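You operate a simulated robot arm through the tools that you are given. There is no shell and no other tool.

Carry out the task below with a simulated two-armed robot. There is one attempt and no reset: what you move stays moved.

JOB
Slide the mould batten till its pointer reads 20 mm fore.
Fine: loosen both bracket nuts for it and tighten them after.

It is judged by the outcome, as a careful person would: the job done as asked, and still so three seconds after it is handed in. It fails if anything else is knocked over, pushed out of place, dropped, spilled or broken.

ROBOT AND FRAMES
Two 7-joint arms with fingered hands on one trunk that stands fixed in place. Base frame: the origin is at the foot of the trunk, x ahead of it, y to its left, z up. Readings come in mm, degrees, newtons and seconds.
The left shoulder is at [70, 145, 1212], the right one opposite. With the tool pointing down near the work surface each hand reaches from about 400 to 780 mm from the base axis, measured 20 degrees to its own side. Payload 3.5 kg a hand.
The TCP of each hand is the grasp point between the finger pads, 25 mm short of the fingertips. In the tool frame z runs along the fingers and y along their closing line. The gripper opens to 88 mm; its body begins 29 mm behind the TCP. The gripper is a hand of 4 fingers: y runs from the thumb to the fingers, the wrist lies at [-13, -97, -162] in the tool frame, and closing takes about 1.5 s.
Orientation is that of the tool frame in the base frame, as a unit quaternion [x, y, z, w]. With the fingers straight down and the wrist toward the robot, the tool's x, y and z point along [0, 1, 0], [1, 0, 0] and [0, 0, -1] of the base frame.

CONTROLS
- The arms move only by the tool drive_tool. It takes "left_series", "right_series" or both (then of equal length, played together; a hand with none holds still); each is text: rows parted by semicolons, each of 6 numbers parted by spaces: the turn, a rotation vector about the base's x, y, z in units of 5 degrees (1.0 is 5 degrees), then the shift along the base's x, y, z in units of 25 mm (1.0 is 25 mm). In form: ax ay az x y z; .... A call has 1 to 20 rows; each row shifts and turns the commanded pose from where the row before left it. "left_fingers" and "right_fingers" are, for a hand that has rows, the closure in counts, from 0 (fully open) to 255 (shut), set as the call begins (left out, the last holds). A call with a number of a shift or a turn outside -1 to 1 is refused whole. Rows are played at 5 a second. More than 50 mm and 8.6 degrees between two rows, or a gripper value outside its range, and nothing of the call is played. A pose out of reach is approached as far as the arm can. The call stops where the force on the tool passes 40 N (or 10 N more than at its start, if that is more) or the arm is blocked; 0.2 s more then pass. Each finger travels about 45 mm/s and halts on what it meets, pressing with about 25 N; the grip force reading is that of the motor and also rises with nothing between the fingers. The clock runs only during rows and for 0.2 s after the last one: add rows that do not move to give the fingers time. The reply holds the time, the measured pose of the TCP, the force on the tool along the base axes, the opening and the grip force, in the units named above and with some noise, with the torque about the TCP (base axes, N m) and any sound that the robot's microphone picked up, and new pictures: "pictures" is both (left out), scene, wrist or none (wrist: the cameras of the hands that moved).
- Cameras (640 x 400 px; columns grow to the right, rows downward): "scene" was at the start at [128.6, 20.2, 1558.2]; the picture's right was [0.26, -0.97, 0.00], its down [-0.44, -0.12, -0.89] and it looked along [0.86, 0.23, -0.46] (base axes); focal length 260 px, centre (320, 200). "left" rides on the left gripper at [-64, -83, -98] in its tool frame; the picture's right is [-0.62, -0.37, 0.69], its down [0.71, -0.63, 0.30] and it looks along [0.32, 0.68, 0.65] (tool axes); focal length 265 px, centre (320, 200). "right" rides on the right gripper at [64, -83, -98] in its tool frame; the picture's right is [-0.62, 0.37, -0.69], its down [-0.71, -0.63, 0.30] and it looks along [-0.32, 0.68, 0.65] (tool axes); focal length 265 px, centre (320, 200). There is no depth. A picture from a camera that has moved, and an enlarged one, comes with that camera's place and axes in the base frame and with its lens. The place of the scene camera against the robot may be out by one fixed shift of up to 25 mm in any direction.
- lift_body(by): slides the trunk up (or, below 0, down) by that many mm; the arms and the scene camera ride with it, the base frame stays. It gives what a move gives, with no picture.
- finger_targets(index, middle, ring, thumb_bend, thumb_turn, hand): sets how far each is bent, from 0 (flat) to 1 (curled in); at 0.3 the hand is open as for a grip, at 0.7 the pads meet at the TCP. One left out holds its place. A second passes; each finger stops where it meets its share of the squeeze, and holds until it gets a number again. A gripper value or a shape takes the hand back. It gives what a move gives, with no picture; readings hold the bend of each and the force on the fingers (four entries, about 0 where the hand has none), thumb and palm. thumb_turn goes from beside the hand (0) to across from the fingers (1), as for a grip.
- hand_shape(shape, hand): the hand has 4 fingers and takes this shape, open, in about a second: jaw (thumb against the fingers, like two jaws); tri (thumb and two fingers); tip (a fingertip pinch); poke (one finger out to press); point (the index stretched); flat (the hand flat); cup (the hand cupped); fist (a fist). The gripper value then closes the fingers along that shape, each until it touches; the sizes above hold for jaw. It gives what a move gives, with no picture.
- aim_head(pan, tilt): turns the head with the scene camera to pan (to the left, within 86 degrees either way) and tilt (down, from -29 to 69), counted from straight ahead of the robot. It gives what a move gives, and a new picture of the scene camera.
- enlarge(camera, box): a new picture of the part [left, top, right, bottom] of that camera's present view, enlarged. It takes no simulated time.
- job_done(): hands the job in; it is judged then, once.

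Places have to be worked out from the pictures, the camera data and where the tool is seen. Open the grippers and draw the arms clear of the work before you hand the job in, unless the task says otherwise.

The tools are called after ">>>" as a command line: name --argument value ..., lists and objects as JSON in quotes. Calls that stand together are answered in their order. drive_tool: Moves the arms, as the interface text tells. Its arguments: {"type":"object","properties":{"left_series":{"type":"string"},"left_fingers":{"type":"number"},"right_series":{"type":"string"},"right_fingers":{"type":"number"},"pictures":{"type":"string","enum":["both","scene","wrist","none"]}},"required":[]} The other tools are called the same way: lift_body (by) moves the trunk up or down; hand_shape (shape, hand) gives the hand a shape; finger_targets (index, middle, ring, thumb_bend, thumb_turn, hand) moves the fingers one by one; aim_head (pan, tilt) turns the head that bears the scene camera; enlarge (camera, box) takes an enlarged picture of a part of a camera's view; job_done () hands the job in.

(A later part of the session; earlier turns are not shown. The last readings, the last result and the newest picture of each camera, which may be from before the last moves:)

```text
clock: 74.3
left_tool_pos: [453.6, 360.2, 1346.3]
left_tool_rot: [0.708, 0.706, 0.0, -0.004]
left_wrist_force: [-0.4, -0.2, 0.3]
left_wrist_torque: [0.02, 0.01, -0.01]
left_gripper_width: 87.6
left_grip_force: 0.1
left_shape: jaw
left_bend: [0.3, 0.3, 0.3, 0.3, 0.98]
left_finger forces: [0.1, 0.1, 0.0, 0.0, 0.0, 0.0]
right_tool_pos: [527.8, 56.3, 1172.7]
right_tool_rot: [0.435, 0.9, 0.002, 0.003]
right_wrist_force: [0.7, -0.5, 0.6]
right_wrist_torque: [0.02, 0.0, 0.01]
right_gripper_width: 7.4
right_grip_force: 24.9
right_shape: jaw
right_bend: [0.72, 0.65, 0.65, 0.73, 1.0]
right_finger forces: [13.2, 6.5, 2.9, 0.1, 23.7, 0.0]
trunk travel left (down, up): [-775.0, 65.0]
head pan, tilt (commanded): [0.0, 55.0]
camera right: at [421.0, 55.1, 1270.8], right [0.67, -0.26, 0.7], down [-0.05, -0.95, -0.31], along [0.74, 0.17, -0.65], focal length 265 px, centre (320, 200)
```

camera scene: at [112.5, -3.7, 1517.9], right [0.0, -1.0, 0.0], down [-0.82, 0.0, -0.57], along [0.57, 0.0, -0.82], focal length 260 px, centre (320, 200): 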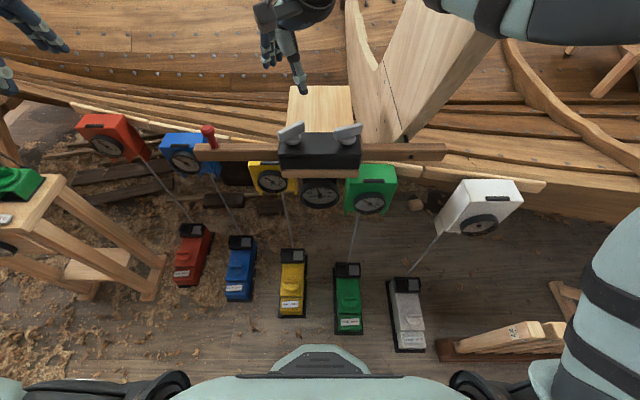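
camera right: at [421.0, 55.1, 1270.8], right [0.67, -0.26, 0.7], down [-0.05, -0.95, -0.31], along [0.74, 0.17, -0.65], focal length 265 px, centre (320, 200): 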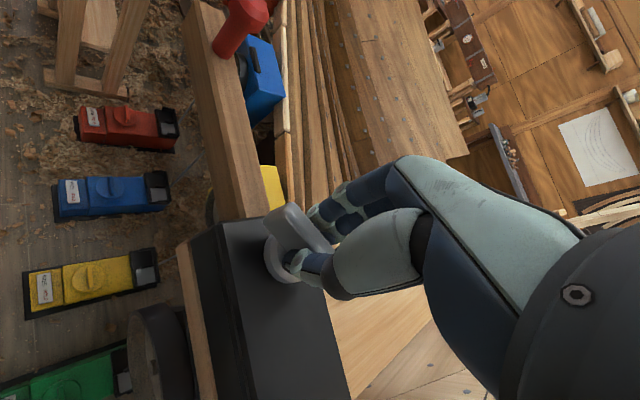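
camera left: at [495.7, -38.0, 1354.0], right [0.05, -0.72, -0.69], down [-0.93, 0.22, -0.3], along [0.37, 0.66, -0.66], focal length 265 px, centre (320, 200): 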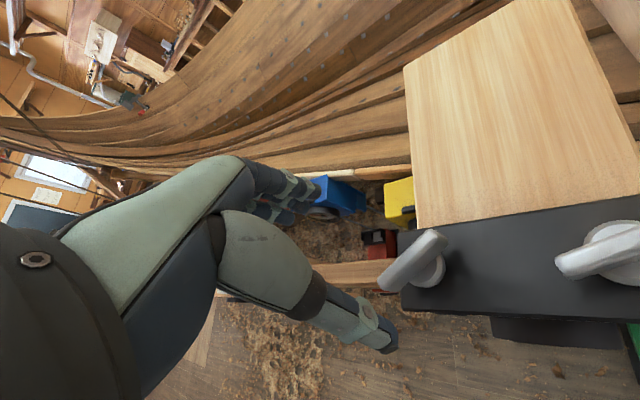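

Gripped neutrally. I'll turn CCW 50° to yaw ≈ +88°.

>>> drive_tool --right_series "0 0 1 0 0 0;0 0 1 0 0 0;0 0 1 0 0 0;0 0 1 0 0 0;0 0 1 0 0 0;0 0 1 0 0 0;0 0 1 0 0 0;0 0 1 0 0 0;0 0 1 0 0 0;0 0 1 0 0 0" --pictures "both"

>>> enlarge --camera "scene" --box '[270, 100, 390, 210]'

>>> enlarge --camera "right" --box '[220, 160, 400, 320]'

```text
clock: 76.5
left_tool_pos: [453.7, 358.0, 1346.8]
left_tool_rot: [0.708, 0.707, 0.0, -0.004]
left_wrist_force: [-0.5, 0.0, 0.1]
left_wrist_torque: [-0.02, 0.01, -0.02]
left_gripper_width: 87.8
left_grip_force: 0.0
left_shape: jaw
left_bend: [0.3, 0.3, 0.3, 0.3, 0.98]
left_finger forces: [0.1, 0.0, 0.1, 0.0, 0.0, 0.0]
right_tool_pos: [528.9, 55.8, 1174.6]
right_tool_rot: [0.013, 1.0, 0.004, 0.002]
right_wrist_force: [5.6, -1.7, 2.0]
right_wrist_torque: [0.04, -0.11, -0.04]
right_gripper_width: 7.0
right_grip_force: 24.9
right_shape: jaw
right_bend: [0.72, 0.67, 0.7, 0.73, 1.0]
right_finger forces: [19.8, 4.9, 1.9, 0.0, 24.3, 0.1]
trunk travel left (down, up): [-775.0, 65.0]
head pan, tilt (commanded): [0.0, 55.0]
camera scene: at [114.1, -4.5, 1517.8], right [0.0, -1.0, 0.0], down [-0.82, 0.0, -0.57], along [0.57, 0.0, -0.82], focal length 260 px, centre (320, 200)
camera right: at [461.5, -26.7, 1270.6], right [0.63, 0.35, 0.7], down [0.7, -0.65, -0.31], along [0.34, 0.68, -0.65], focal length 265 px, centre (320, 200)
```

scene: 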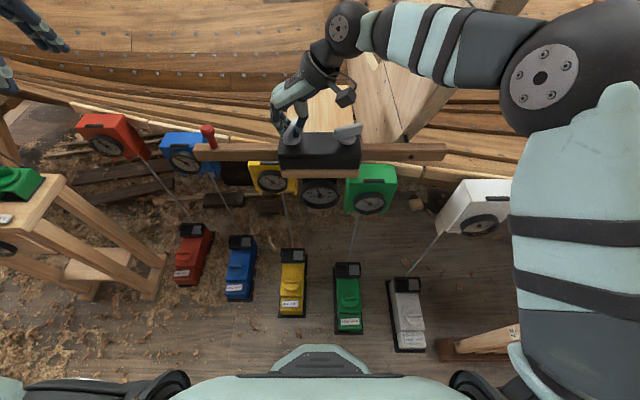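
right: 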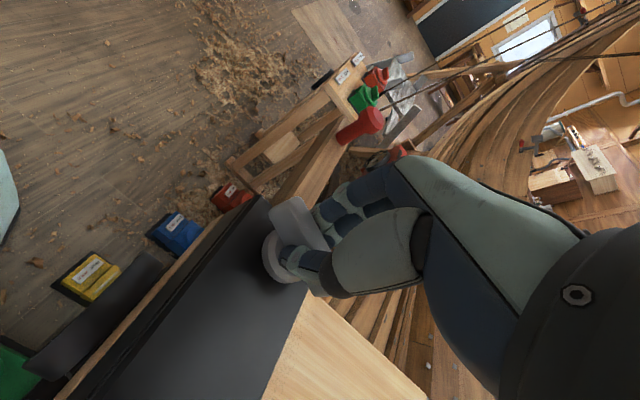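

```text
3.64 times, centred on (330, 155) of scene
camera zoom: at [114.1, -4.5, 1517.8], right [0.0, -1.0, 0.0], down [-0.82, 0.0, -0.57], along [0.57, 0.0, -0.82], focal length 946 px, centre (284, 364)
```

zoom: 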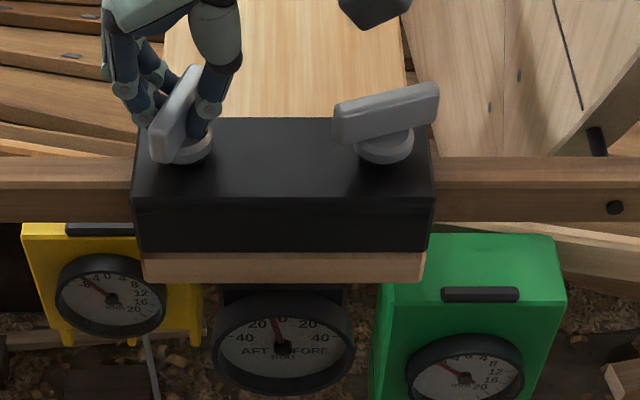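

```text
2.50 times, centred on (310, 240) of right
camera zoom: at [461.5, -26.7, 1270.6], right [0.63, 0.35, 0.7], down [0.7, -0.65, -0.31], along [0.34, 0.68, -0.65], focal length 664 px, centre (345, 100)
```

zoom: 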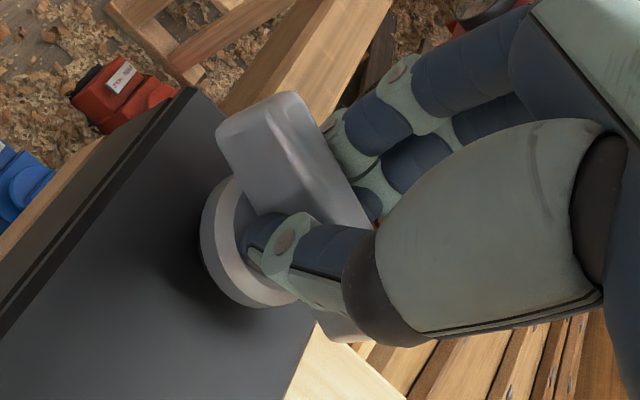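

The left wing is now at ≈ 160° (≈ 110° of loosening). I'll release, lift, and move over the right nut at yaw +20° for another stroke there.

>>> drive_tool --right_series "0 0 0 0 0 0;0 0 0 0 0 0;0 0 0 0 0 0;0 0 0 0 0 0;0 0 0 0 0 0;0 0 0 0 0 1;0 0 0 0 0 1;0 0 0 0 0 1;0 0 -1 0 -0.3 0;0 0 -1 0 -0.3 0;0 0 -1 0 -0.3 0;0 0 -1 0 -0.3 0;0 0 -1 0 -0.3 0;0 0 -1 0 -0.3 0;0 0 -1 0 -0.3 0;0 0 -1 0 -0.3 0;0 0 -1 0 -0.4 0;0 0 -1 0 -0.4 0;0 0 -1 0 -0.4 0;0 0 -1 0 -0.4 0" --right_fingers 0 --pictures "none"

>>> drive_tool --right_series "0 0 -1 0 -0.4 0;0 0 -0.6 0 -0.02 0;0 0 0 0 0 0;0 0 0 0 0 0" --pictures "both"

>>> enlarge --camera "scene" --box '[270, 112, 370, 172]'

>>> enlarge --camera "right" --box '[180, 200, 320, 320]'

```text
clock: 80.8
left_tool_pos: [451.3, 359.7, 1347.2]
left_tool_rot: [0.707, 0.707, 0.001, -0.004]
left_wrist_force: [0.8, -0.2, -0.6]
left_wrist_torque: [0.01, 0.02, 0.02]
left_gripper_width: 87.7
left_grip_force: 0.0
left_shape: jaw
left_bend: [0.3, 0.3, 0.3, 0.3, 0.98]
left_finger forces: [0.0, 0.0, 0.0, 0.0, 0.0, 0.1]
right_tool_pos: [527.7, -43.8, 1248.4]
right_tool_rot: [0.512, 0.859, 0.002, 0.003]
right_wrist_force: [0.1, 0.7, -0.1]
right_wrist_torque: [-0.02, -0.01, -0.02]
right_gripper_width: 87.8
right_grip_force: 0.0
right_shape: jaw
right_bend: [0.3, 0.3, 0.3, 0.3, 0.98]
right_finger forces: [0.0, 0.0, 0.1, 0.0, 0.0, 0.0]
trunk travel left (down, up): [-775.0, 65.0]
head pan, tilt (commanded): [0.0, 55.0]
```

```text
clock: 81.8
left_tool_pos: [452.6, 358.6, 1346.8]
left_tool_rot: [0.708, 0.706, 0.0, -0.004]
left_wrist_force: [-0.1, -1.0, -1.0]
left_wrist_torque: [-0.03, 0.0, 0.01]
left_gripper_width: 87.5
left_grip_force: 0.0
left_shape: jaw
left_bend: [0.3, 0.3, 0.3, 0.3, 0.98]
left_finger forces: [0.0, 0.0, 0.0, 0.1, 0.0, 0.0]
right_tool_pos: [527.6, -54.4, 1248.7]
right_tool_rot: [0.571, 0.821, 0.001, 0.003]
right_wrist_force: [0.6, -0.3, 0.0]
right_wrist_torque: [0.01, -0.03, 0.0]
right_gripper_width: 87.5
right_grip_force: 0.1
right_shape: jaw
right_bend: [0.3, 0.3, 0.3, 0.3, 0.98]
right_finger forces: [0.1, 0.1, 0.1, 0.0, 0.0, 0.0]
trunk travel left (down, up): [-775.0, 65.0]
head pan, tilt (commanded): [0.0, 55.0]
camera scene: at [112.4, -4.0, 1517.9], right [0.0, -1.0, 0.0], down [-0.82, 0.0, -0.57], along [0.57, 0.0, -0.82], focal length 260 px, centre (320, 200)
camera right: at [425.7, -22.6, 1346.0], right [0.56, -0.45, 0.7], down [-0.34, -0.89, -0.31], along [0.76, -0.07, -0.65], focal length 265 px, centre (320, 200)
```

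scene: 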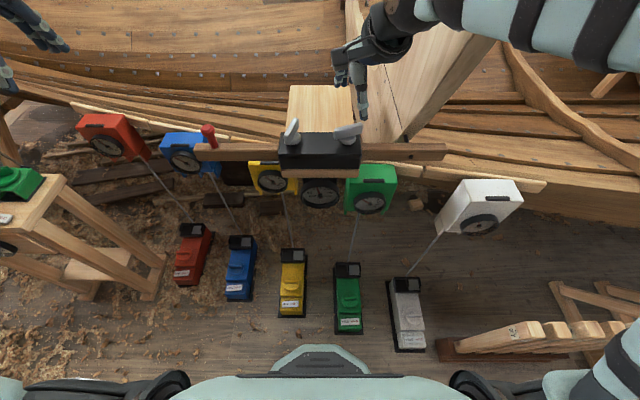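
right: 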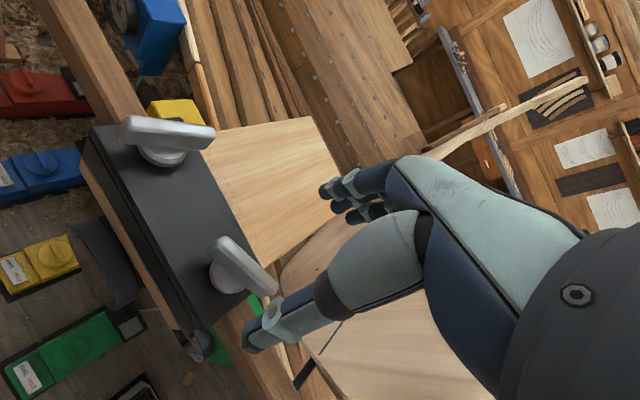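

```text
6.40 times, centred on (320, 142) of scene
camera zoom: at [112.4, -4.0, 1517.9], right [0.0, -1.0, 0.0], down [-0.82, 0.0, -0.57], along [0.57, 0.0, -0.82], focal length 1664 px, centre (320, 571)
```

zoom: 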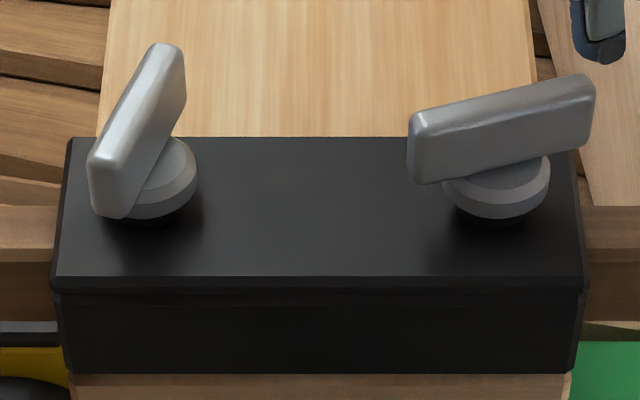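

```text
3.33 times, centred on (250, 260) of right
camera zoom: at [425.7, -22.6, 1346.0], right [0.56, -0.45, 0.7], down [-0.34, -0.89, -0.31], along [0.76, -0.07, -0.65], focal length 885 px, centre (553, 0)
```

zoom: 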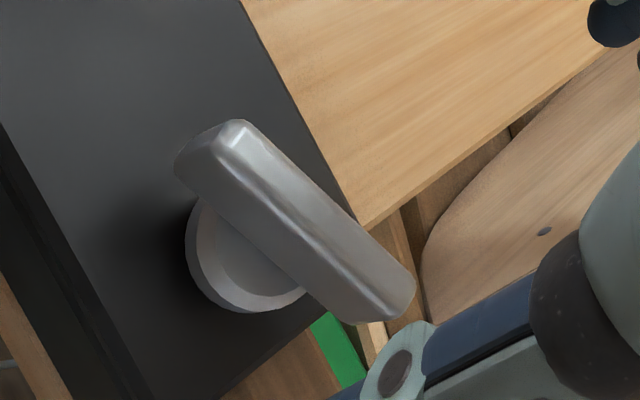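

Right wing is at ≈ 112°, centre (527, -55). I'll descend, grip and turn to yaw ≈ 58°, which stays clear of the timber.

>>> drive_tool --right_series "0 0 0.3 0 -0.02 -1;0 0 0 0 0 -1;0 0 0 0 0 -1;0 0 0 0 0 0;0 0 0 0 0 0" --pictures "none"

>>> drive_tool --right_series "0 0 0 0 0 0;0 0 0 0 0 0;0 0 0 0 0 0;0 0 0 0 0 0;0 0 0 0 0 0;0 0 0 0 0 0;0 0 0 0 0 0;0 0 0 0 0 0" --right_fingers 255 --pictures "none"

>>> drive_tool --right_series "0 0 1 0 0 0;0 0 1 0 0 0;0 0 1 0 0 0;0 0 1 0 0 0;0 0 1 0 0 0;0 0 1 0 0 0;0 0 1 0 0 0;0 0 0 0 0 0" --pictures "both"

>>> enlarge --camera "scene" --box '[270, 100, 390, 210]'

```text
clock: 83.0
left_tool_pos: [451.7, 359.4, 1347.4]
left_tool_rot: [0.707, 0.707, 0.0, -0.004]
left_wrist_force: [-0.4, 0.4, 0.1]
left_wrist_torque: [-0.03, -0.03, -0.06]
left_gripper_width: 87.6
left_grip_force: 0.1
left_shape: jaw
left_bend: [0.3, 0.3, 0.3, 0.3, 0.98]
left_finger forces: [0.0, 0.1, 0.0, 0.1, 0.0, 0.1]
right_tool_pos: [527.6, -54.2, 1174.3]
right_tool_rot: [0.56, 0.829, 0.002, 0.003]
right_wrist_force: [0.1, 0.1, -0.1]
right_wrist_torque: [0.0, 0.01, -0.02]
right_gripper_width: 87.7
right_grip_force: 0.2
right_shape: jaw
right_bend: [0.3, 0.3, 0.3, 0.3, 0.98]
right_finger forces: [0.0, 0.1, 0.0, 0.0, 0.0, 0.0]
trunk travel left (down, up): [-775.0, 65.0]
head pan, tilt (commanded): [0.0, 55.0]
```

```text
clock: 84.8
left_tool_pos: [451.6, 357.3, 1345.9]
left_tool_rot: [0.708, 0.706, 0.0, -0.004]
left_wrist_force: [-0.3, 0.6, 1.0]
left_wrist_torque: [0.01, 0.0, 0.0]
left_gripper_width: 87.7
left_grip_force: 0.0
left_shape: jaw
left_bend: [0.3, 0.3, 0.3, 0.3, 0.98]
left_finger forces: [0.0, 0.0, 0.1, 0.1, 0.0, 0.0]
right_tool_pos: [528.2, -54.7, 1174.8]
right_tool_rot: [0.56, 0.828, 0.002, 0.004]
right_wrist_force: [0.8, -0.3, -1.5]
right_wrist_torque: [0.0, -0.02, 0.0]
right_gripper_width: 7.3
right_grip_force: 25.0
right_shape: jaw
right_bend: [0.72, 0.65, 0.65, 0.73, 1.0]
right_finger forces: [13.4, 6.4, 2.8, 0.0, 22.2, 0.0]
trunk travel left (down, up): [-775.0, 65.0]
head pan, tilt (commanded): [0.0, 55.0]
```

```text
clock: 86.8
left_tool_pos: [438.2, 379.5, 1343.0]
left_tool_rot: [0.711, 0.704, -0.004, 0.008]
left_wrist_force: [0.1, -0.1, 0.4]
left_wrist_torque: [-0.06, 0.0, -0.03]
left_gripper_width: 87.6
left_grip_force: 0.0
left_shape: jaw
left_bend: [0.3, 0.3, 0.3, 0.3, 0.98]
left_finger forces: [0.0, 0.0, 0.0, 0.0, 0.1, 0.0]
right_tool_pos: [507.5, -23.0, 1180.7]
right_tool_rot: [0.271, 0.963, -0.008, 0.013]
right_wrist_force: [-0.1, 3.2, -0.2]
right_wrist_torque: [0.04, 0.0, 0.01]
right_gripper_width: 5.3
right_grip_force: 25.0
right_shape: jaw
right_bend: [0.74, 0.72, 0.7, 0.76, 1.0]
right_finger forces: [0.1, 0.1, 2.2, 0.0, 0.1, 0.1]
trunk travel left (down, up): [-775.0, 65.0]
head pan, tilt (commanded): [0.0, 55.0]
stopped in row 8 (right hand): the arm was blocked; the commanded pose is now the measured one
camera scene: at [98.4, 30.5, 1519.1], right [0.01, -1.0, 0.02], down [-0.81, -0.02, -0.58], along [0.58, -0.01, -0.81], focal length 260 px, centre (320, 200)
camera right: at [406.7, -57.9, 1278.7], right [0.71, 0.01, 0.71], down [0.29, -0.92, -0.28], along [0.65, 0.4, -0.65], focal length 265 px, centre (320, 200)
```

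scene: 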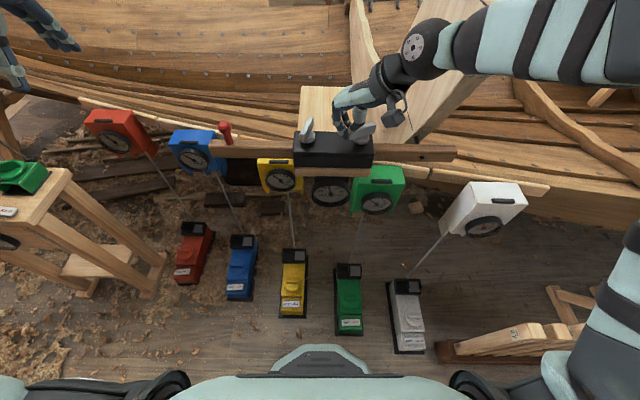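
right: 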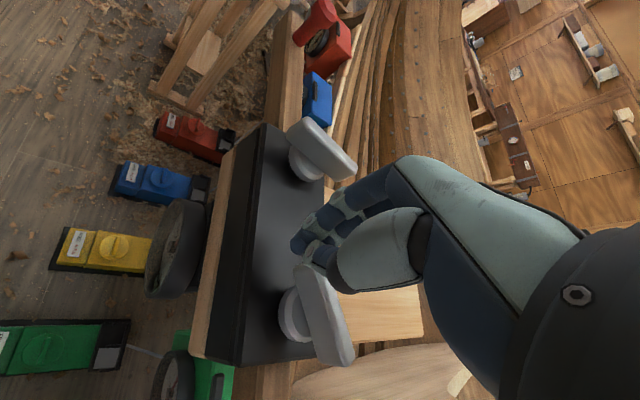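

```text
3.64 times, centred on (330, 155) of scene
camera zoom: at [98.4, 30.5, 1519.1], right [0.01, -1.0, 0.02], down [-0.81, -0.02, -0.58], along [0.58, -0.01, -0.81], focal length 946 px, centre (284, 364)
```

zoom: 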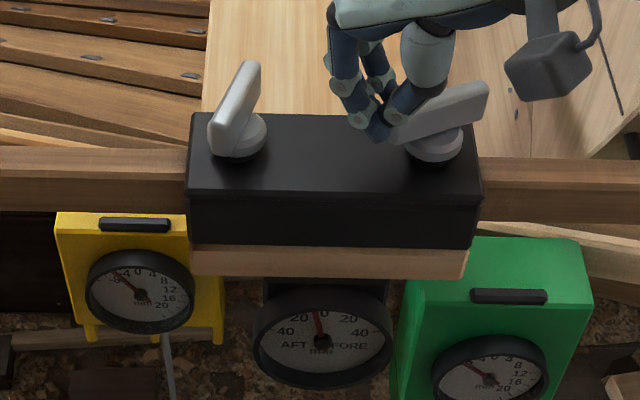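

The arm seems to have bumped the timber again near yaw 57° and the hand slipped off the wing. I'll hold still to let the body settle and check.

>>> drive_tool --right_series "0 0 0 0 0 0;0 0 0 0 0 0;0 0 0 0 0 0" --pictures "both"

```text
clock: 87.8
left_tool_pos: [446.6, 373.0, 1340.7]
left_tool_rot: [0.716, 0.698, -0.006, 0.007]
left_wrist_force: [0.6, -0.4, 1.1]
left_wrist_torque: [-0.01, 0.0, -0.01]
left_gripper_width: 87.7
left_grip_force: 0.1
left_shape: jaw
left_bend: [0.3, 0.3, 0.3, 0.3, 0.98]
left_finger forces: [0.0, 0.1, 0.1, 0.1, 0.1, 0.0]
right_tool_pos: [505.3, -24.0, 1180.3]
right_tool_rot: [0.269, 0.963, -0.009, 0.012]
right_wrist_force: [-0.4, 4.0, 0.8]
right_wrist_torque: [0.06, -0.03, 0.04]
right_gripper_width: 5.8
right_grip_force: 24.5
right_shape: jaw
right_bend: [0.74, 0.72, 0.7, 0.76, 1.0]
right_finger forces: [0.0, 0.0, 2.0, 0.0, 0.0, 0.0]
trunk travel left (down, up): [-775.0, 65.0]
head pan, tilt (commanded): [0.0, 55.0]
stopped in row 3 (right hand): the arm was blocked; the commanded pose is now the measured one
camera scene: at [99.9, 29.1, 1518.4], right [0.01, -1.0, 0.02], down [-0.81, -0.02, -0.58], along [0.58, -0.02, -0.81], focal length 260 px, centre (320, 200)
camera right: at [405.8, -58.5, 1278.0], right [0.71, 0.01, 0.71], down [0.29, -0.92, -0.28], along [0.65, 0.4, -0.65], focal length 265 px, centre (320, 200)
```

scene: 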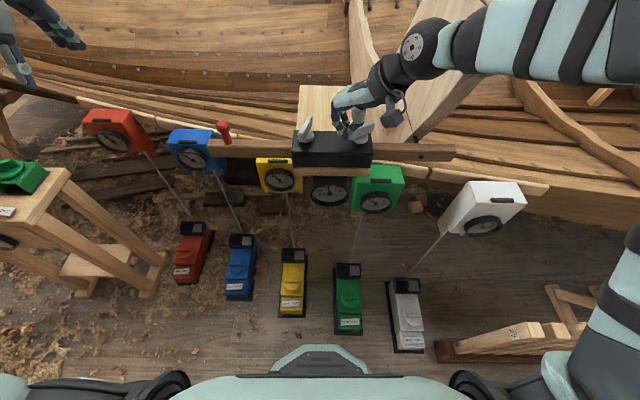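
right: 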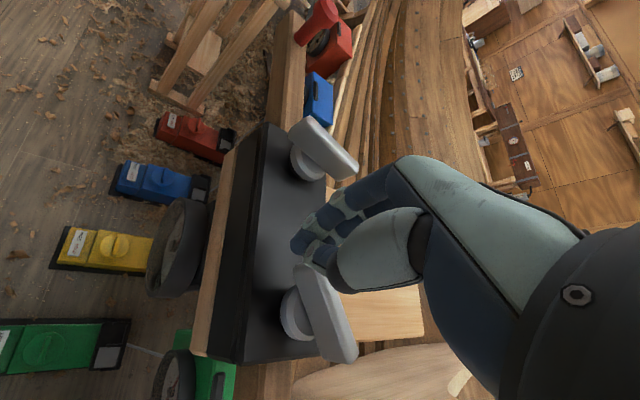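

The forearm is still resting against the timber. I'll pull the right hand up and back toward the robot while turning the wrist back (CW).

>>> drive_tool --right_series "0 0 -1 -0.5 0 0.6;0 0 -1 -0.5 0 0.6;0 0 -1 -0.5 0 0.6;0 0 -1 -0.5 0 0.6;0 0 -1 -0.5 0 0.3;0 0 0 0 0 0" --pictures "both"

```text
clock: 89.2
left_tool_pos: [457.3, 347.0, 1345.7]
left_tool_rot: [0.715, 0.699, 0.0, -0.004]
left_wrist_force: [-0.4, 0.7, 0.3]
left_wrist_torque: [-0.02, -0.01, 0.02]
left_gripper_width: 88.0
left_grip_force: 0.1
left_shape: jaw
left_bend: [0.3, 0.3, 0.3, 0.3, 0.98]
left_finger forces: [0.0, 0.1, 0.0, 0.0, 0.0, 0.0]
right_tool_pos: [457.4, -54.0, 1244.0]
right_tool_rot: [0.479, 0.878, 0.001, 0.004]
right_wrist_force: [-0.6, -0.3, -0.8]
right_wrist_torque: [-0.01, 0.03, 0.02]
right_gripper_width: 5.3
right_grip_force: 24.8
right_shape: jaw
right_bend: [0.74, 0.67, 0.7, 0.78, 1.0]
right_finger forces: [0.0, 0.0, 0.0, 0.0, 0.1, 0.0]
trunk travel left (down, up): [-775.0, 65.0]
head pan, tilt (commanded): [0.0, 55.0]
camera scene: at [112.5, -3.5, 1517.9], right [0.0, -1.0, 0.0], down [-0.82, 0.0, -0.57], along [0.57, 0.0, -0.82], focal length 260 px, centre (320, 200)
camera right: at [350.4, -44.4, 1340.1], right [0.64, -0.32, 0.7], down [-0.14, -0.94, -0.3], along [0.76, 0.09, -0.65], focal length 265 px, centre (320, 200)
```

scene: 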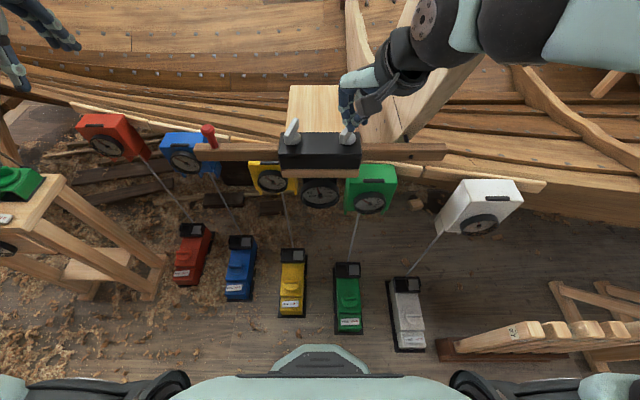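
right: 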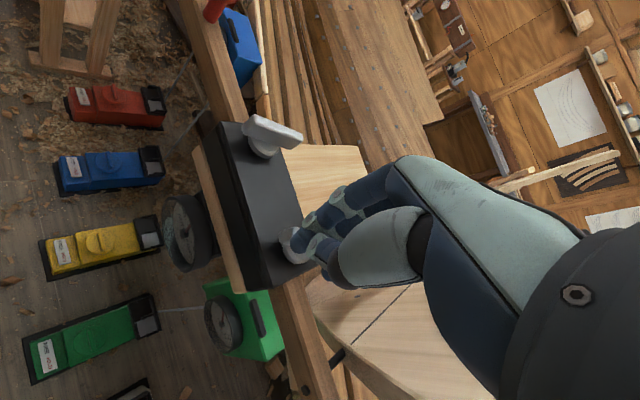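

The body has recovered. I'll move the right hand back a bit to see the right wing's present angle.

>>> drive_tool --right_series "0 0 -1 -0.8 -0.3 0.4;0 0 -1 -0.8 -0.3 0.4;0 0 -1 -0.5 -0.3 0.3;0 0 -1 0 0 0;0 0 -1 0 0 0;0 0 0 0 0 0" --right_fingers 0 --pictures "both"

>>> enlarge --camera "scene" --box '[270, 112, 370, 172]'

>>> enlarge --camera "scene" --box '[300, 178, 340, 210]'

```text
clock: 90.5
left_tool_pos: [457.3, 346.4, 1345.8]
left_tool_rot: [0.715, 0.699, 0.0, -0.004]
left_wrist_force: [-0.4, -1.5, 0.3]
left_wrist_torque: [0.01, -0.01, 0.01]
left_gripper_width: 87.6
left_grip_force: 0.1
left_shape: jaw
left_bend: [0.3, 0.3, 0.3, 0.3, 0.98]
left_finger forces: [0.1, 0.0, 0.1, 0.0, 0.0, 0.0]
right_tool_pos: [404.7, -76.4, 1269.1]
right_tool_rot: [0.658, 0.753, 0.0, 0.005]
right_wrist_force: [-0.6, 0.1, 0.0]
right_wrist_torque: [0.01, -0.03, -0.01]
right_gripper_width: 87.8
right_grip_force: 0.0
right_shape: jaw
right_bend: [0.3, 0.3, 0.3, 0.3, 0.98]
right_finger forces: [0.0, 0.0, 0.0, 0.0, 0.0, 0.0]
trunk travel left (down, up): [-775.0, 65.0]
head pan, tilt (commanded): [0.0, 55.0]
camera scene: at [112.6, -3.6, 1517.9], right [0.0, -1.0, 0.0], down [-0.82, 0.0, -0.57], along [0.57, 0.0, -0.82], focal length 260 px, centre (320, 200)
camera right: at [312.4, -22.4, 1366.9], right [0.44, -0.56, 0.7], down [-0.53, -0.79, -0.3], along [0.73, -0.23, -0.65], focal length 265 px, centre (320, 200)
```

scene: 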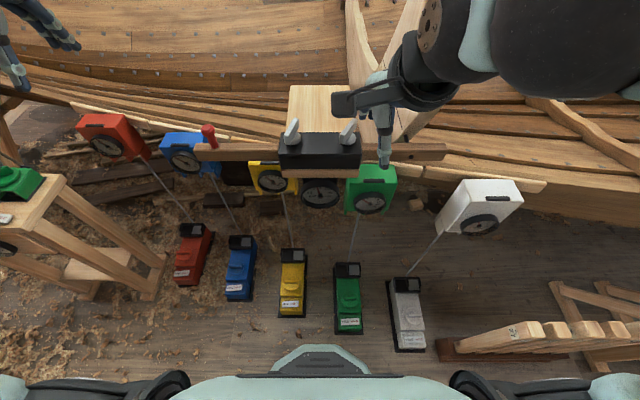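
right: 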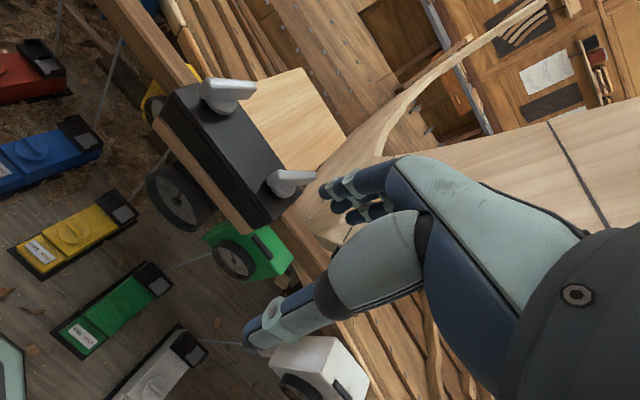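

```text
6.40 times, centred on (320, 142) of scene
camera zoom: at [112.6, -3.6, 1517.9], right [0.0, -1.0, 0.0], down [-0.82, 0.0, -0.57], along [0.57, 0.0, -0.82], focal length 1664 px, centre (320, 571)
```

zoom: 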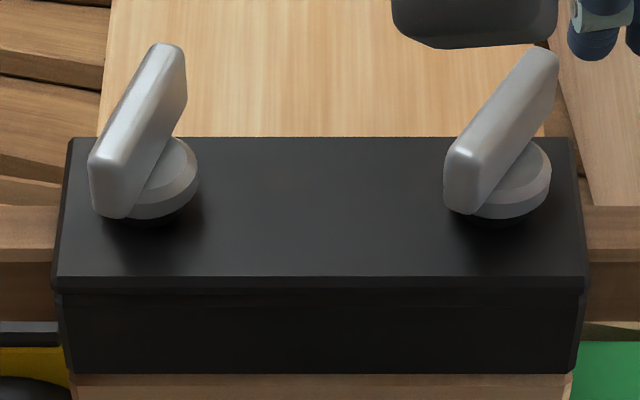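

```text
12.50 times, centred on (320, 194) of scene
camera zoom: at [112.6, -3.6, 1517.9], right [0.0, -1.0, 0.0], down [-0.82, 0.0, -0.57], along [0.57, 0.0, -0.82], focal length 3251 px, centre (320, 275)
```

zoom: 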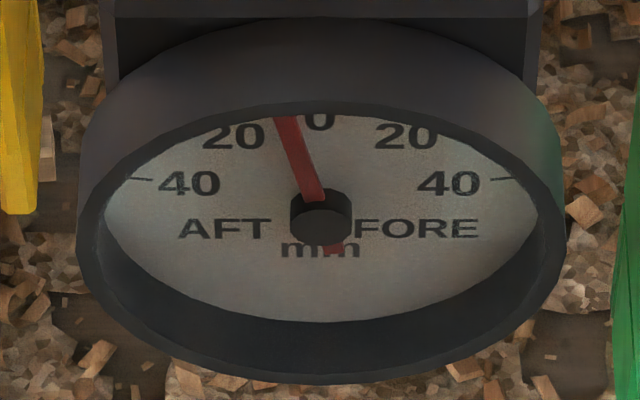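

Both wings are now ~95–107° from their tight position. I'll take the left hand back to the knob to test the batten again.

>>> drive_tool --left_series "0 0 -0.98 0.22 -0.413 -0.28;0 0 -0.98 0.22 -0.413 -0.28;0 0 -0.98 0.22 -0.413 -0.28;0 0 -0.98 0.22 -0.413 -0.28;0 0 -0.98 0.22 -0.413 -0.28;0 0 -0.98 0.22 -0.413 -0.28;0 0 -0.98 0.22 -0.413 -0.28;0 0 -0.98 0.22 -0.413 -0.28;0 0 -0.98 0.22 -0.413 -0.28;0 0 -0.98 0.22 -0.413 -0.28;0 0 -0.98 0.22 -0.413 -0.28;0 0 -0.98 0.22 -0.413 -0.28;0 0 0 0 0 0;0 0 0 0 0 0" --pictures "wrist"

>>> enlarge --camera "left" --box '[360, 230, 480, 330]'

```text
clock: 93.5
left_tool_pos: [522.2, 222.2, 1263.4]
left_tool_rot: [0.966, 0.257, 0.003, -0.003]
left_wrist_force: [-0.1, 0.8, -0.1]
left_wrist_torque: [-0.03, -0.02, 0.0]
left_gripper_width: 87.6
left_grip_force: 0.0
left_shape: jaw
left_bend: [0.3, 0.3, 0.3, 0.3, 0.98]
left_finger forces: [0.1, 0.1, 0.0, 0.1, 0.0, 0.1]
right_tool_pos: [403.7, -75.7, 1270.6]
right_tool_rot: [0.657, 0.753, 0.0, 0.005]
right_wrist_force: [0.0, 1.0, -0.2]
right_wrist_torque: [0.02, -0.01, 0.02]
right_gripper_width: 87.6
right_grip_force: 0.1
right_shape: jaw
right_bend: [0.3, 0.3, 0.3, 0.3, 0.98]
right_finger forces: [0.1, 0.0, 0.0, 0.0, 0.0, 0.1]
trunk travel left (down, up): [-775.0, 65.0]
head pan, tilt (commanded): [0.0, 55.0]
camera left: at [425.9, 261.6, 1359.7], right [-0.72, 0.01, -0.69], down [0.31, 0.9, -0.3], along [0.62, -0.43, -0.66], focal length 265 px, centre (320, 200)
```

left: 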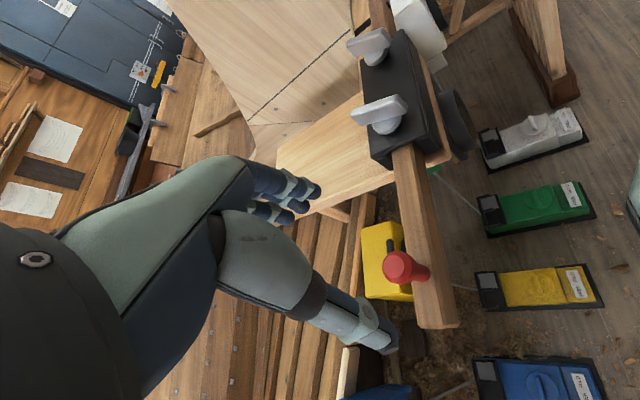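

```text
4.00 times, centred on (420, 280) of left
camera zoom: at [425.9, 261.6, 1359.7], right [-0.72, 0.01, -0.69], down [0.31, 0.9, -0.3], along [0.62, -0.43, -0.66], focal length 1062 px, centre (-80, -120)
```

zoom: 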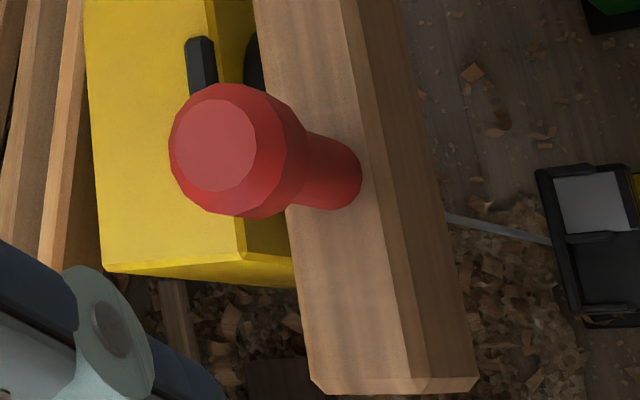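

The knob is where it was. I'll descend to z ≈ 1162, close on the stem, and push 8 mm toward -y.

>>> drive_tool --left_series "0 0 0 0.02 0 -0.81;0 0 0 0 0 -0.81;0 0 0 0 0 -0.81;0 0 0 0 0 -0.81;0 0 0 0 0 -0.81;0 0 0 0 0 0;0 0 0 0 0 0" --pictures "none"

>>> drive_tool --left_series "0 0 0 0 0 0;0 0 0 0 0 0;0 0 0 0 0 0;0 0 0 0 0 0;0 0 0 0 0 0;0 0 0 0 0 0;0 0 0 0 0 0;0 0 0 0 0 0" --left_fingers 255 --pictures "none"

>>> drive_tool --left_series "0 0 0 0 -0.16 0;0 0 0 0 -0.16 0;0 0 0 0 0 0;0 0 0 0 0 0" --pictures "none"

>>> enlarge --camera "scene" --box '[300, 178, 340, 210]'

>>> enlarge --camera "scene" --box '[160, 80, 280, 180]'

```text
clock: 95.2
left_tool_pos: [523.5, 223.1, 1161.6]
left_tool_rot: [0.966, 0.258, 0.002, -0.003]
left_wrist_force: [-0.9, 0.3, 0.2]
left_wrist_torque: [0.03, 0.01, 0.0]
left_gripper_width: 87.7
left_grip_force: 0.0
left_shape: jaw
left_bend: [0.3, 0.3, 0.3, 0.3, 0.98]
left_finger forces: [0.0, 0.0, 0.0, 0.0, 0.1, 0.0]
right_tool_pos: [404.7, -76.4, 1269.4]
right_tool_rot: [0.656, 0.754, 0.001, 0.005]
right_wrist_force: [0.4, -1.1, 0.3]
right_wrist_torque: [-0.01, 0.02, 0.01]
right_gripper_width: 87.7
right_grip_force: 0.1
right_shape: jaw
right_bend: [0.3, 0.3, 0.3, 0.3, 0.98]
right_finger forces: [0.1, 0.0, 0.0, 0.0, 0.1, 0.0]
trunk travel left (down, up): [-775.0, 65.0]
head pan, tilt (commanded): [0.0, 55.0]
```

```text
clock: 97.0
left_tool_pos: [522.6, 223.8, 1160.8]
left_tool_rot: [0.966, 0.258, 0.001, -0.003]
left_wrist_force: [-2.9, 0.0, -6.0]
left_wrist_torque: [-0.1, 0.01, -0.04]
left_gripper_width: 11.1
left_grip_force: 24.9
left_shape: jaw
left_bend: [0.73, 0.57, 0.65, 0.74, 1.0]
left_finger forces: [10.8, 7.2, 0.1, 0.1, 20.0, 0.0]
right_tool_pos: [405.2, -75.1, 1270.3]
right_tool_rot: [0.657, 0.754, 0.0, 0.004]
right_wrist_force: [0.0, 0.7, -0.3]
right_wrist_torque: [-0.02, 0.02, -0.03]
right_gripper_width: 87.7
right_grip_force: 0.1
right_shape: jaw
right_bend: [0.3, 0.3, 0.3, 0.3, 0.98]
right_finger forces: [0.0, 0.0, 0.1, 0.0, 0.0, 0.0]
trunk travel left (down, up): [-775.0, 65.0]
head pan, tilt (commanded): [0.0, 55.0]
```

```text
clock: 98.0
left_tool_pos: [522.9, 217.0, 1160.3]
left_tool_rot: [0.966, 0.259, 0.002, -0.003]
left_wrist_force: [-4.2, 2.4, -5.0]
left_wrist_torque: [-0.02, 0.02, -0.03]
left_gripper_width: 11.0
left_grip_force: 25.3
left_shape: jaw
left_bend: [0.73, 0.57, 0.65, 0.74, 1.0]
left_finger forces: [10.6, 6.7, 0.0, 0.0, 21.3, 0.1]
right_tool_pos: [403.6, -75.3, 1269.9]
right_tool_rot: [0.657, 0.754, 0.0, 0.005]
right_wrist_force: [0.1, 0.0, 0.5]
right_wrist_torque: [-0.05, -0.03, 0.0]
right_gripper_width: 87.7
right_grip_force: 0.2
right_shape: jaw
right_bend: [0.3, 0.3, 0.3, 0.3, 0.98]
right_finger forces: [0.1, 0.0, 0.1, 0.0, 0.1, 0.0]
trunk travel left (down, up): [-775.0, 65.0]
head pan, tilt (commanded): [0.0, 55.0]
```

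```text
12.50 times, centred on (320, 194) of scene
camera zoom: at [111.9, -2.4, 1517.9], right [0.0, -1.0, 0.0], down [-0.82, 0.0, -0.57], along [0.57, 0.0, -0.82], focal length 3251 px, centre (320, 275)
```

zoom: 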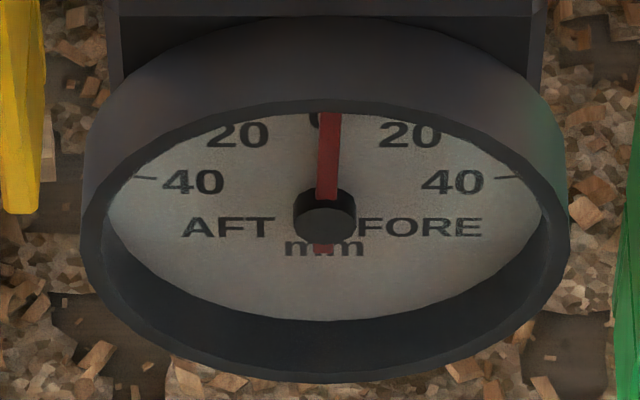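

```text
4.00 times, centred on (220, 130) of scene
camera zoom: at [111.9, -2.4, 1517.9], right [0.0, -1.0, 0.0], down [-0.82, 0.0, -0.57], along [0.57, 0.0, -0.82], focal length 1040 px, centre (720, 480)
```

zoom: 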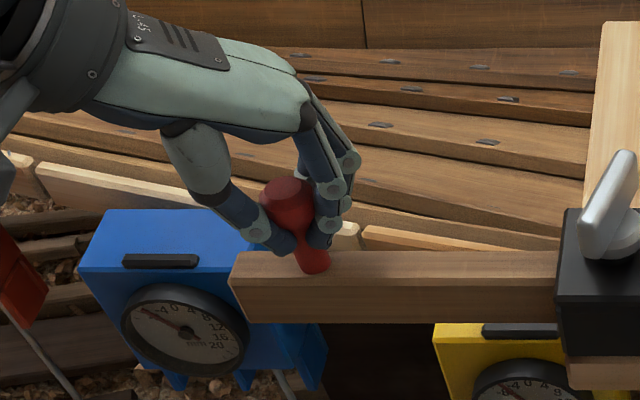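

The batten now slides freely: the dial went from ≈ -6 to ≈ +1 as the hand moved -y, so -y is fore. From the label geometry the scale is about 2° per mm; I'll move 15 mm more fore.

>>> drive_tool --left_series "0 0 0 0 -0.15 0;0 0 0 0 -0.15 0;0 0 0 0 -0.15 0;0 0 0 0 -0.15 0;0 0 0 0 0 0;0 0 0 0 0 0" --pictures "none"

>>> enlarge --camera "scene" --box '[300, 178, 340, 210]'

>>> enlarge --camera "right" --box '[120, 140, 280, 240]'

```text
clock: 99.3
left_tool_pos: [523.8, 200.4, 1160.8]
left_tool_rot: [0.966, 0.259, 0.002, -0.003]
left_wrist_force: [-5.1, 2.1, -6.5]
left_wrist_torque: [-0.07, 0.01, -0.04]
left_gripper_width: 11.1
left_grip_force: 24.8
left_shape: jaw
left_bend: [0.73, 0.57, 0.65, 0.74, 1.0]
left_finger forces: [10.9, 6.7, 0.0, 0.0, 21.6, 0.0]
right_tool_pos: [404.3, -74.7, 1270.7]
right_tool_rot: [0.657, 0.754, 0.0, 0.005]
right_wrist_force: [0.0, 0.5, -0.2]
right_wrist_torque: [0.01, -0.03, -0.01]
right_gripper_width: 87.4
right_grip_force: 0.2
right_shape: jaw
right_bend: [0.3, 0.3, 0.3, 0.3, 0.98]
right_finger forces: [0.1, 0.0, 0.1, 0.0, 0.1, 0.0]
trunk travel left (down, up): [-775.0, 65.0]
head pan, tilt (commanded): [0.0, 55.0]
```

```text
12.50 times, centred on (320, 194) of scene
camera zoom: at [111.9, -2.4, 1517.9], right [0.0, -1.0, 0.0], down [-0.82, 0.0, -0.57], along [0.57, 0.0, -0.82], focal length 3251 px, centre (320, 275)
```

zoom: 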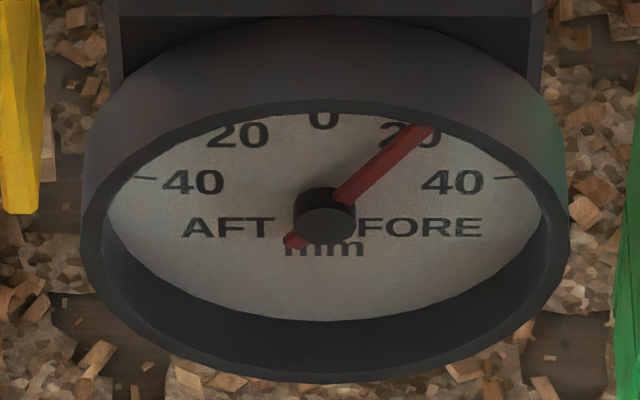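

```text
4.00 times, centred on (200, 190) of right
camera zoom: at [311.7, -21.4, 1367.0], right [0.44, -0.56, 0.7], down [-0.53, -0.8, -0.3], along [0.73, -0.23, -0.65], focal length 1062 px, centre (800, 240)
```

zoom: 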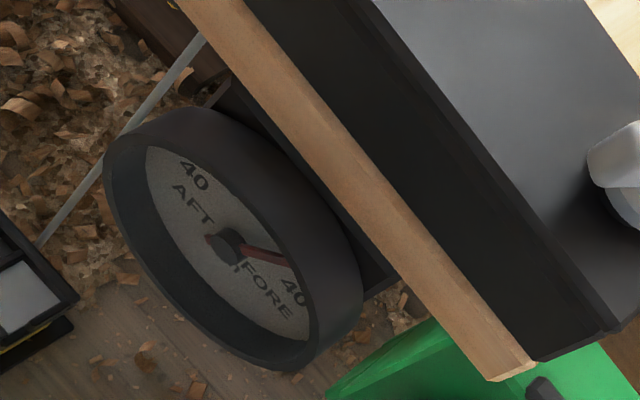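

The needle is at about 35–36°, i.e. ≈ 17.7 mm fore. I'll zoom in tighter to measure more precisely before the last couple of mm.

>>> enlarge --camera "scene" --box '[305, 180, 337, 200]'

>>> enlarge --camera "right" --box '[145, 165, 209, 230]'

```text
16.00 times, centred on (321, 190) of scene
camera zoom: at [111.9, -2.4, 1517.9], right [0.0, -1.0, 0.0], down [-0.82, 0.0, -0.57], along [0.57, 0.0, -0.82], focal length 4161 px, centre (304, 360)
```

zoom: 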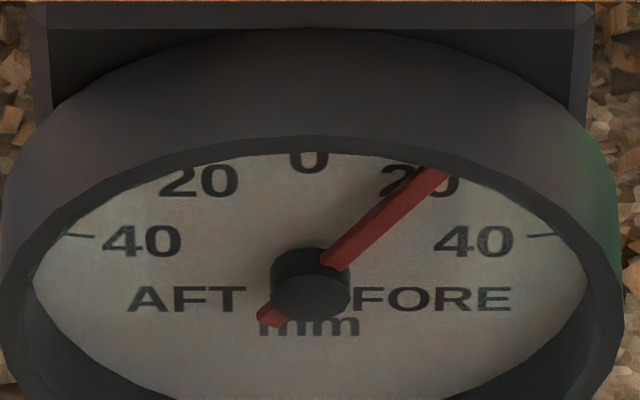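

```text
6.15 times, centred on (177, 198) of right
camera zoom: at [311.7, -21.4, 1367.0], right [0.44, -0.56, 0.7], down [-0.53, -0.8, -0.3], along [0.73, -0.23, -0.65], focal length 1633 px, centre (1200, 215)
```

zoom: 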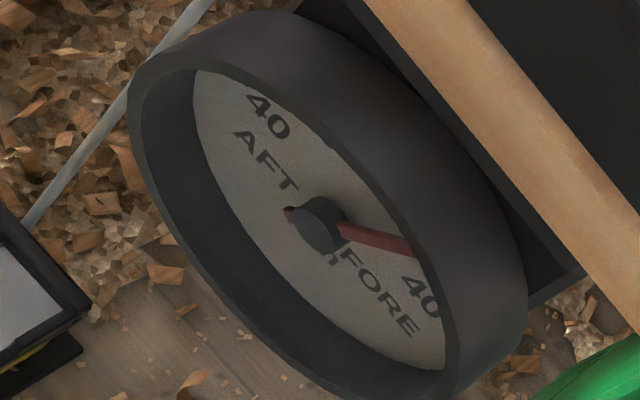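

Labels give exactly 2.0° per mm; the needle is at 35.4° → 17.7 mm fore. I'll push 2.3 mm further.

>>> drive_tool --left_series "0 0 0 0 -0.046 0;0 0 0 0 -0.046 0;0 0 0 0 0 0;0 0 0 0 0 0" --pictures "none"

>>> enlarge --camera "scene" --box '[305, 180, 337, 200]'

```text
clock: 100.3
left_tool_pos: [522.5, 198.4, 1161.0]
left_tool_rot: [0.966, 0.259, 0.001, -0.003]
left_wrist_force: [-6.6, 2.3, -8.4]
left_wrist_torque: [-0.03, 0.03, -0.04]
left_gripper_width: 10.8
left_grip_force: 25.2
left_shape: jaw
left_bend: [0.73, 0.57, 0.65, 0.74, 1.0]
left_finger forces: [11.1, 6.4, 0.1, 0.0, 22.1, 0.0]
right_tool_pos: [403.2, -75.2, 1269.2]
right_tool_rot: [0.658, 0.753, 0.0, 0.006]
right_wrist_force: [-1.4, -0.6, 0.7]
right_wrist_torque: [0.01, -0.02, 0.02]
right_gripper_width: 87.5
right_grip_force: 0.1
right_shape: jaw
right_bend: [0.3, 0.3, 0.3, 0.3, 0.98]
right_finger forces: [0.0, 0.0, 0.1, 0.1, 0.1, 0.0]
trunk travel left (down, up): [-775.0, 65.0]
head pan, tilt (commanded): [0.0, 55.0]
```

```text
16.00 times, centred on (321, 190) of scene
camera zoom: at [111.8, -2.3, 1517.9], right [0.0, -1.0, 0.0], down [-0.82, 0.0, -0.57], along [0.57, 0.0, -0.82], focal length 4161 px, centre (304, 360)
```

zoom: 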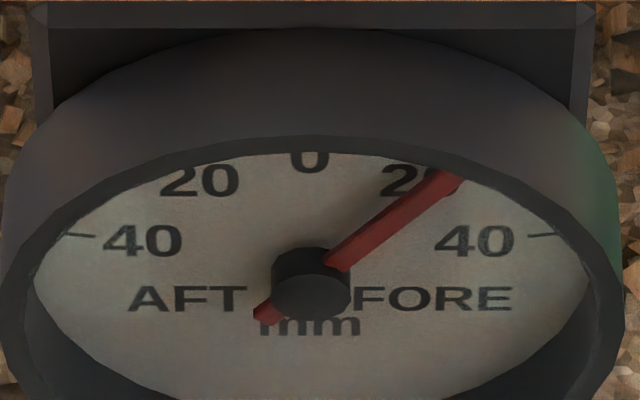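

Now ≈ 38.6° → 19.3 mm. One more 0.7 mm nudge.

>>> drive_tool --left_series "0 0 0 0 -0.028 0;0 0 0 0 0 0;0 0 0 0 0 0" --pictures "none"

>>> enlarge --camera "scene" --box '[312, 184, 332, 197]'

>>> enlarge --camera "scene" --box '[305, 180, 337, 200]'

```text
clock: 101.2
left_tool_pos: [522.5, 198.3, 1160.2]
left_tool_rot: [0.966, 0.259, 0.001, -0.003]
left_wrist_force: [-6.3, 2.0, -7.6]
left_wrist_torque: [-0.07, 0.02, -0.08]
left_gripper_width: 11.3
left_grip_force: 24.8
left_shape: jaw
left_bend: [0.73, 0.57, 0.65, 0.74, 1.0]
left_finger forces: [11.1, 6.5, 0.1, 0.1, 21.9, 0.0]
right_tool_pos: [405.5, -75.0, 1270.1]
right_tool_rot: [0.657, 0.754, 0.0, 0.006]
right_wrist_force: [0.2, 0.9, -0.4]
right_wrist_torque: [-0.02, -0.02, 0.0]
right_gripper_width: 87.2
right_grip_force: 0.2
right_shape: jaw
right_bend: [0.3, 0.3, 0.3, 0.3, 0.98]
right_finger forces: [0.0, 0.0, 0.0, 0.0, 0.1, 0.0]
trunk travel left (down, up): [-775.0, 65.0]
head pan, tilt (commanded): [0.0, 55.0]
```

```text
16.00 times, centred on (322, 190) of scene
camera zoom: at [111.9, -2.3, 1517.9], right [0.0, -1.0, 0.0], down [-0.82, 0.0, -0.57], along [0.57, 0.0, -0.82], focal length 4161 px, centre (288, 352)
```

zoom: 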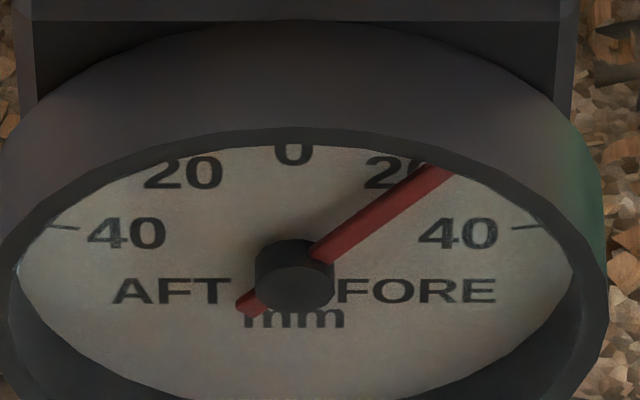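

```text
16.00 times, centred on (321, 190) of scene
camera zoom: at [111.9, -2.3, 1517.9], right [0.0, -1.0, 0.0], down [-0.82, 0.0, -0.57], along [0.57, 0.0, -0.82], focal length 4161 px, centre (304, 360)
```

zoom: 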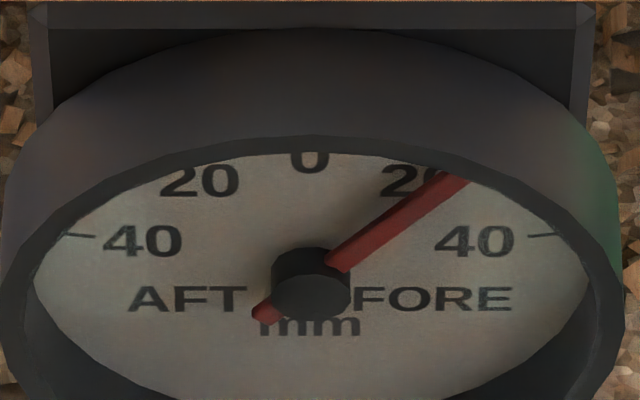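

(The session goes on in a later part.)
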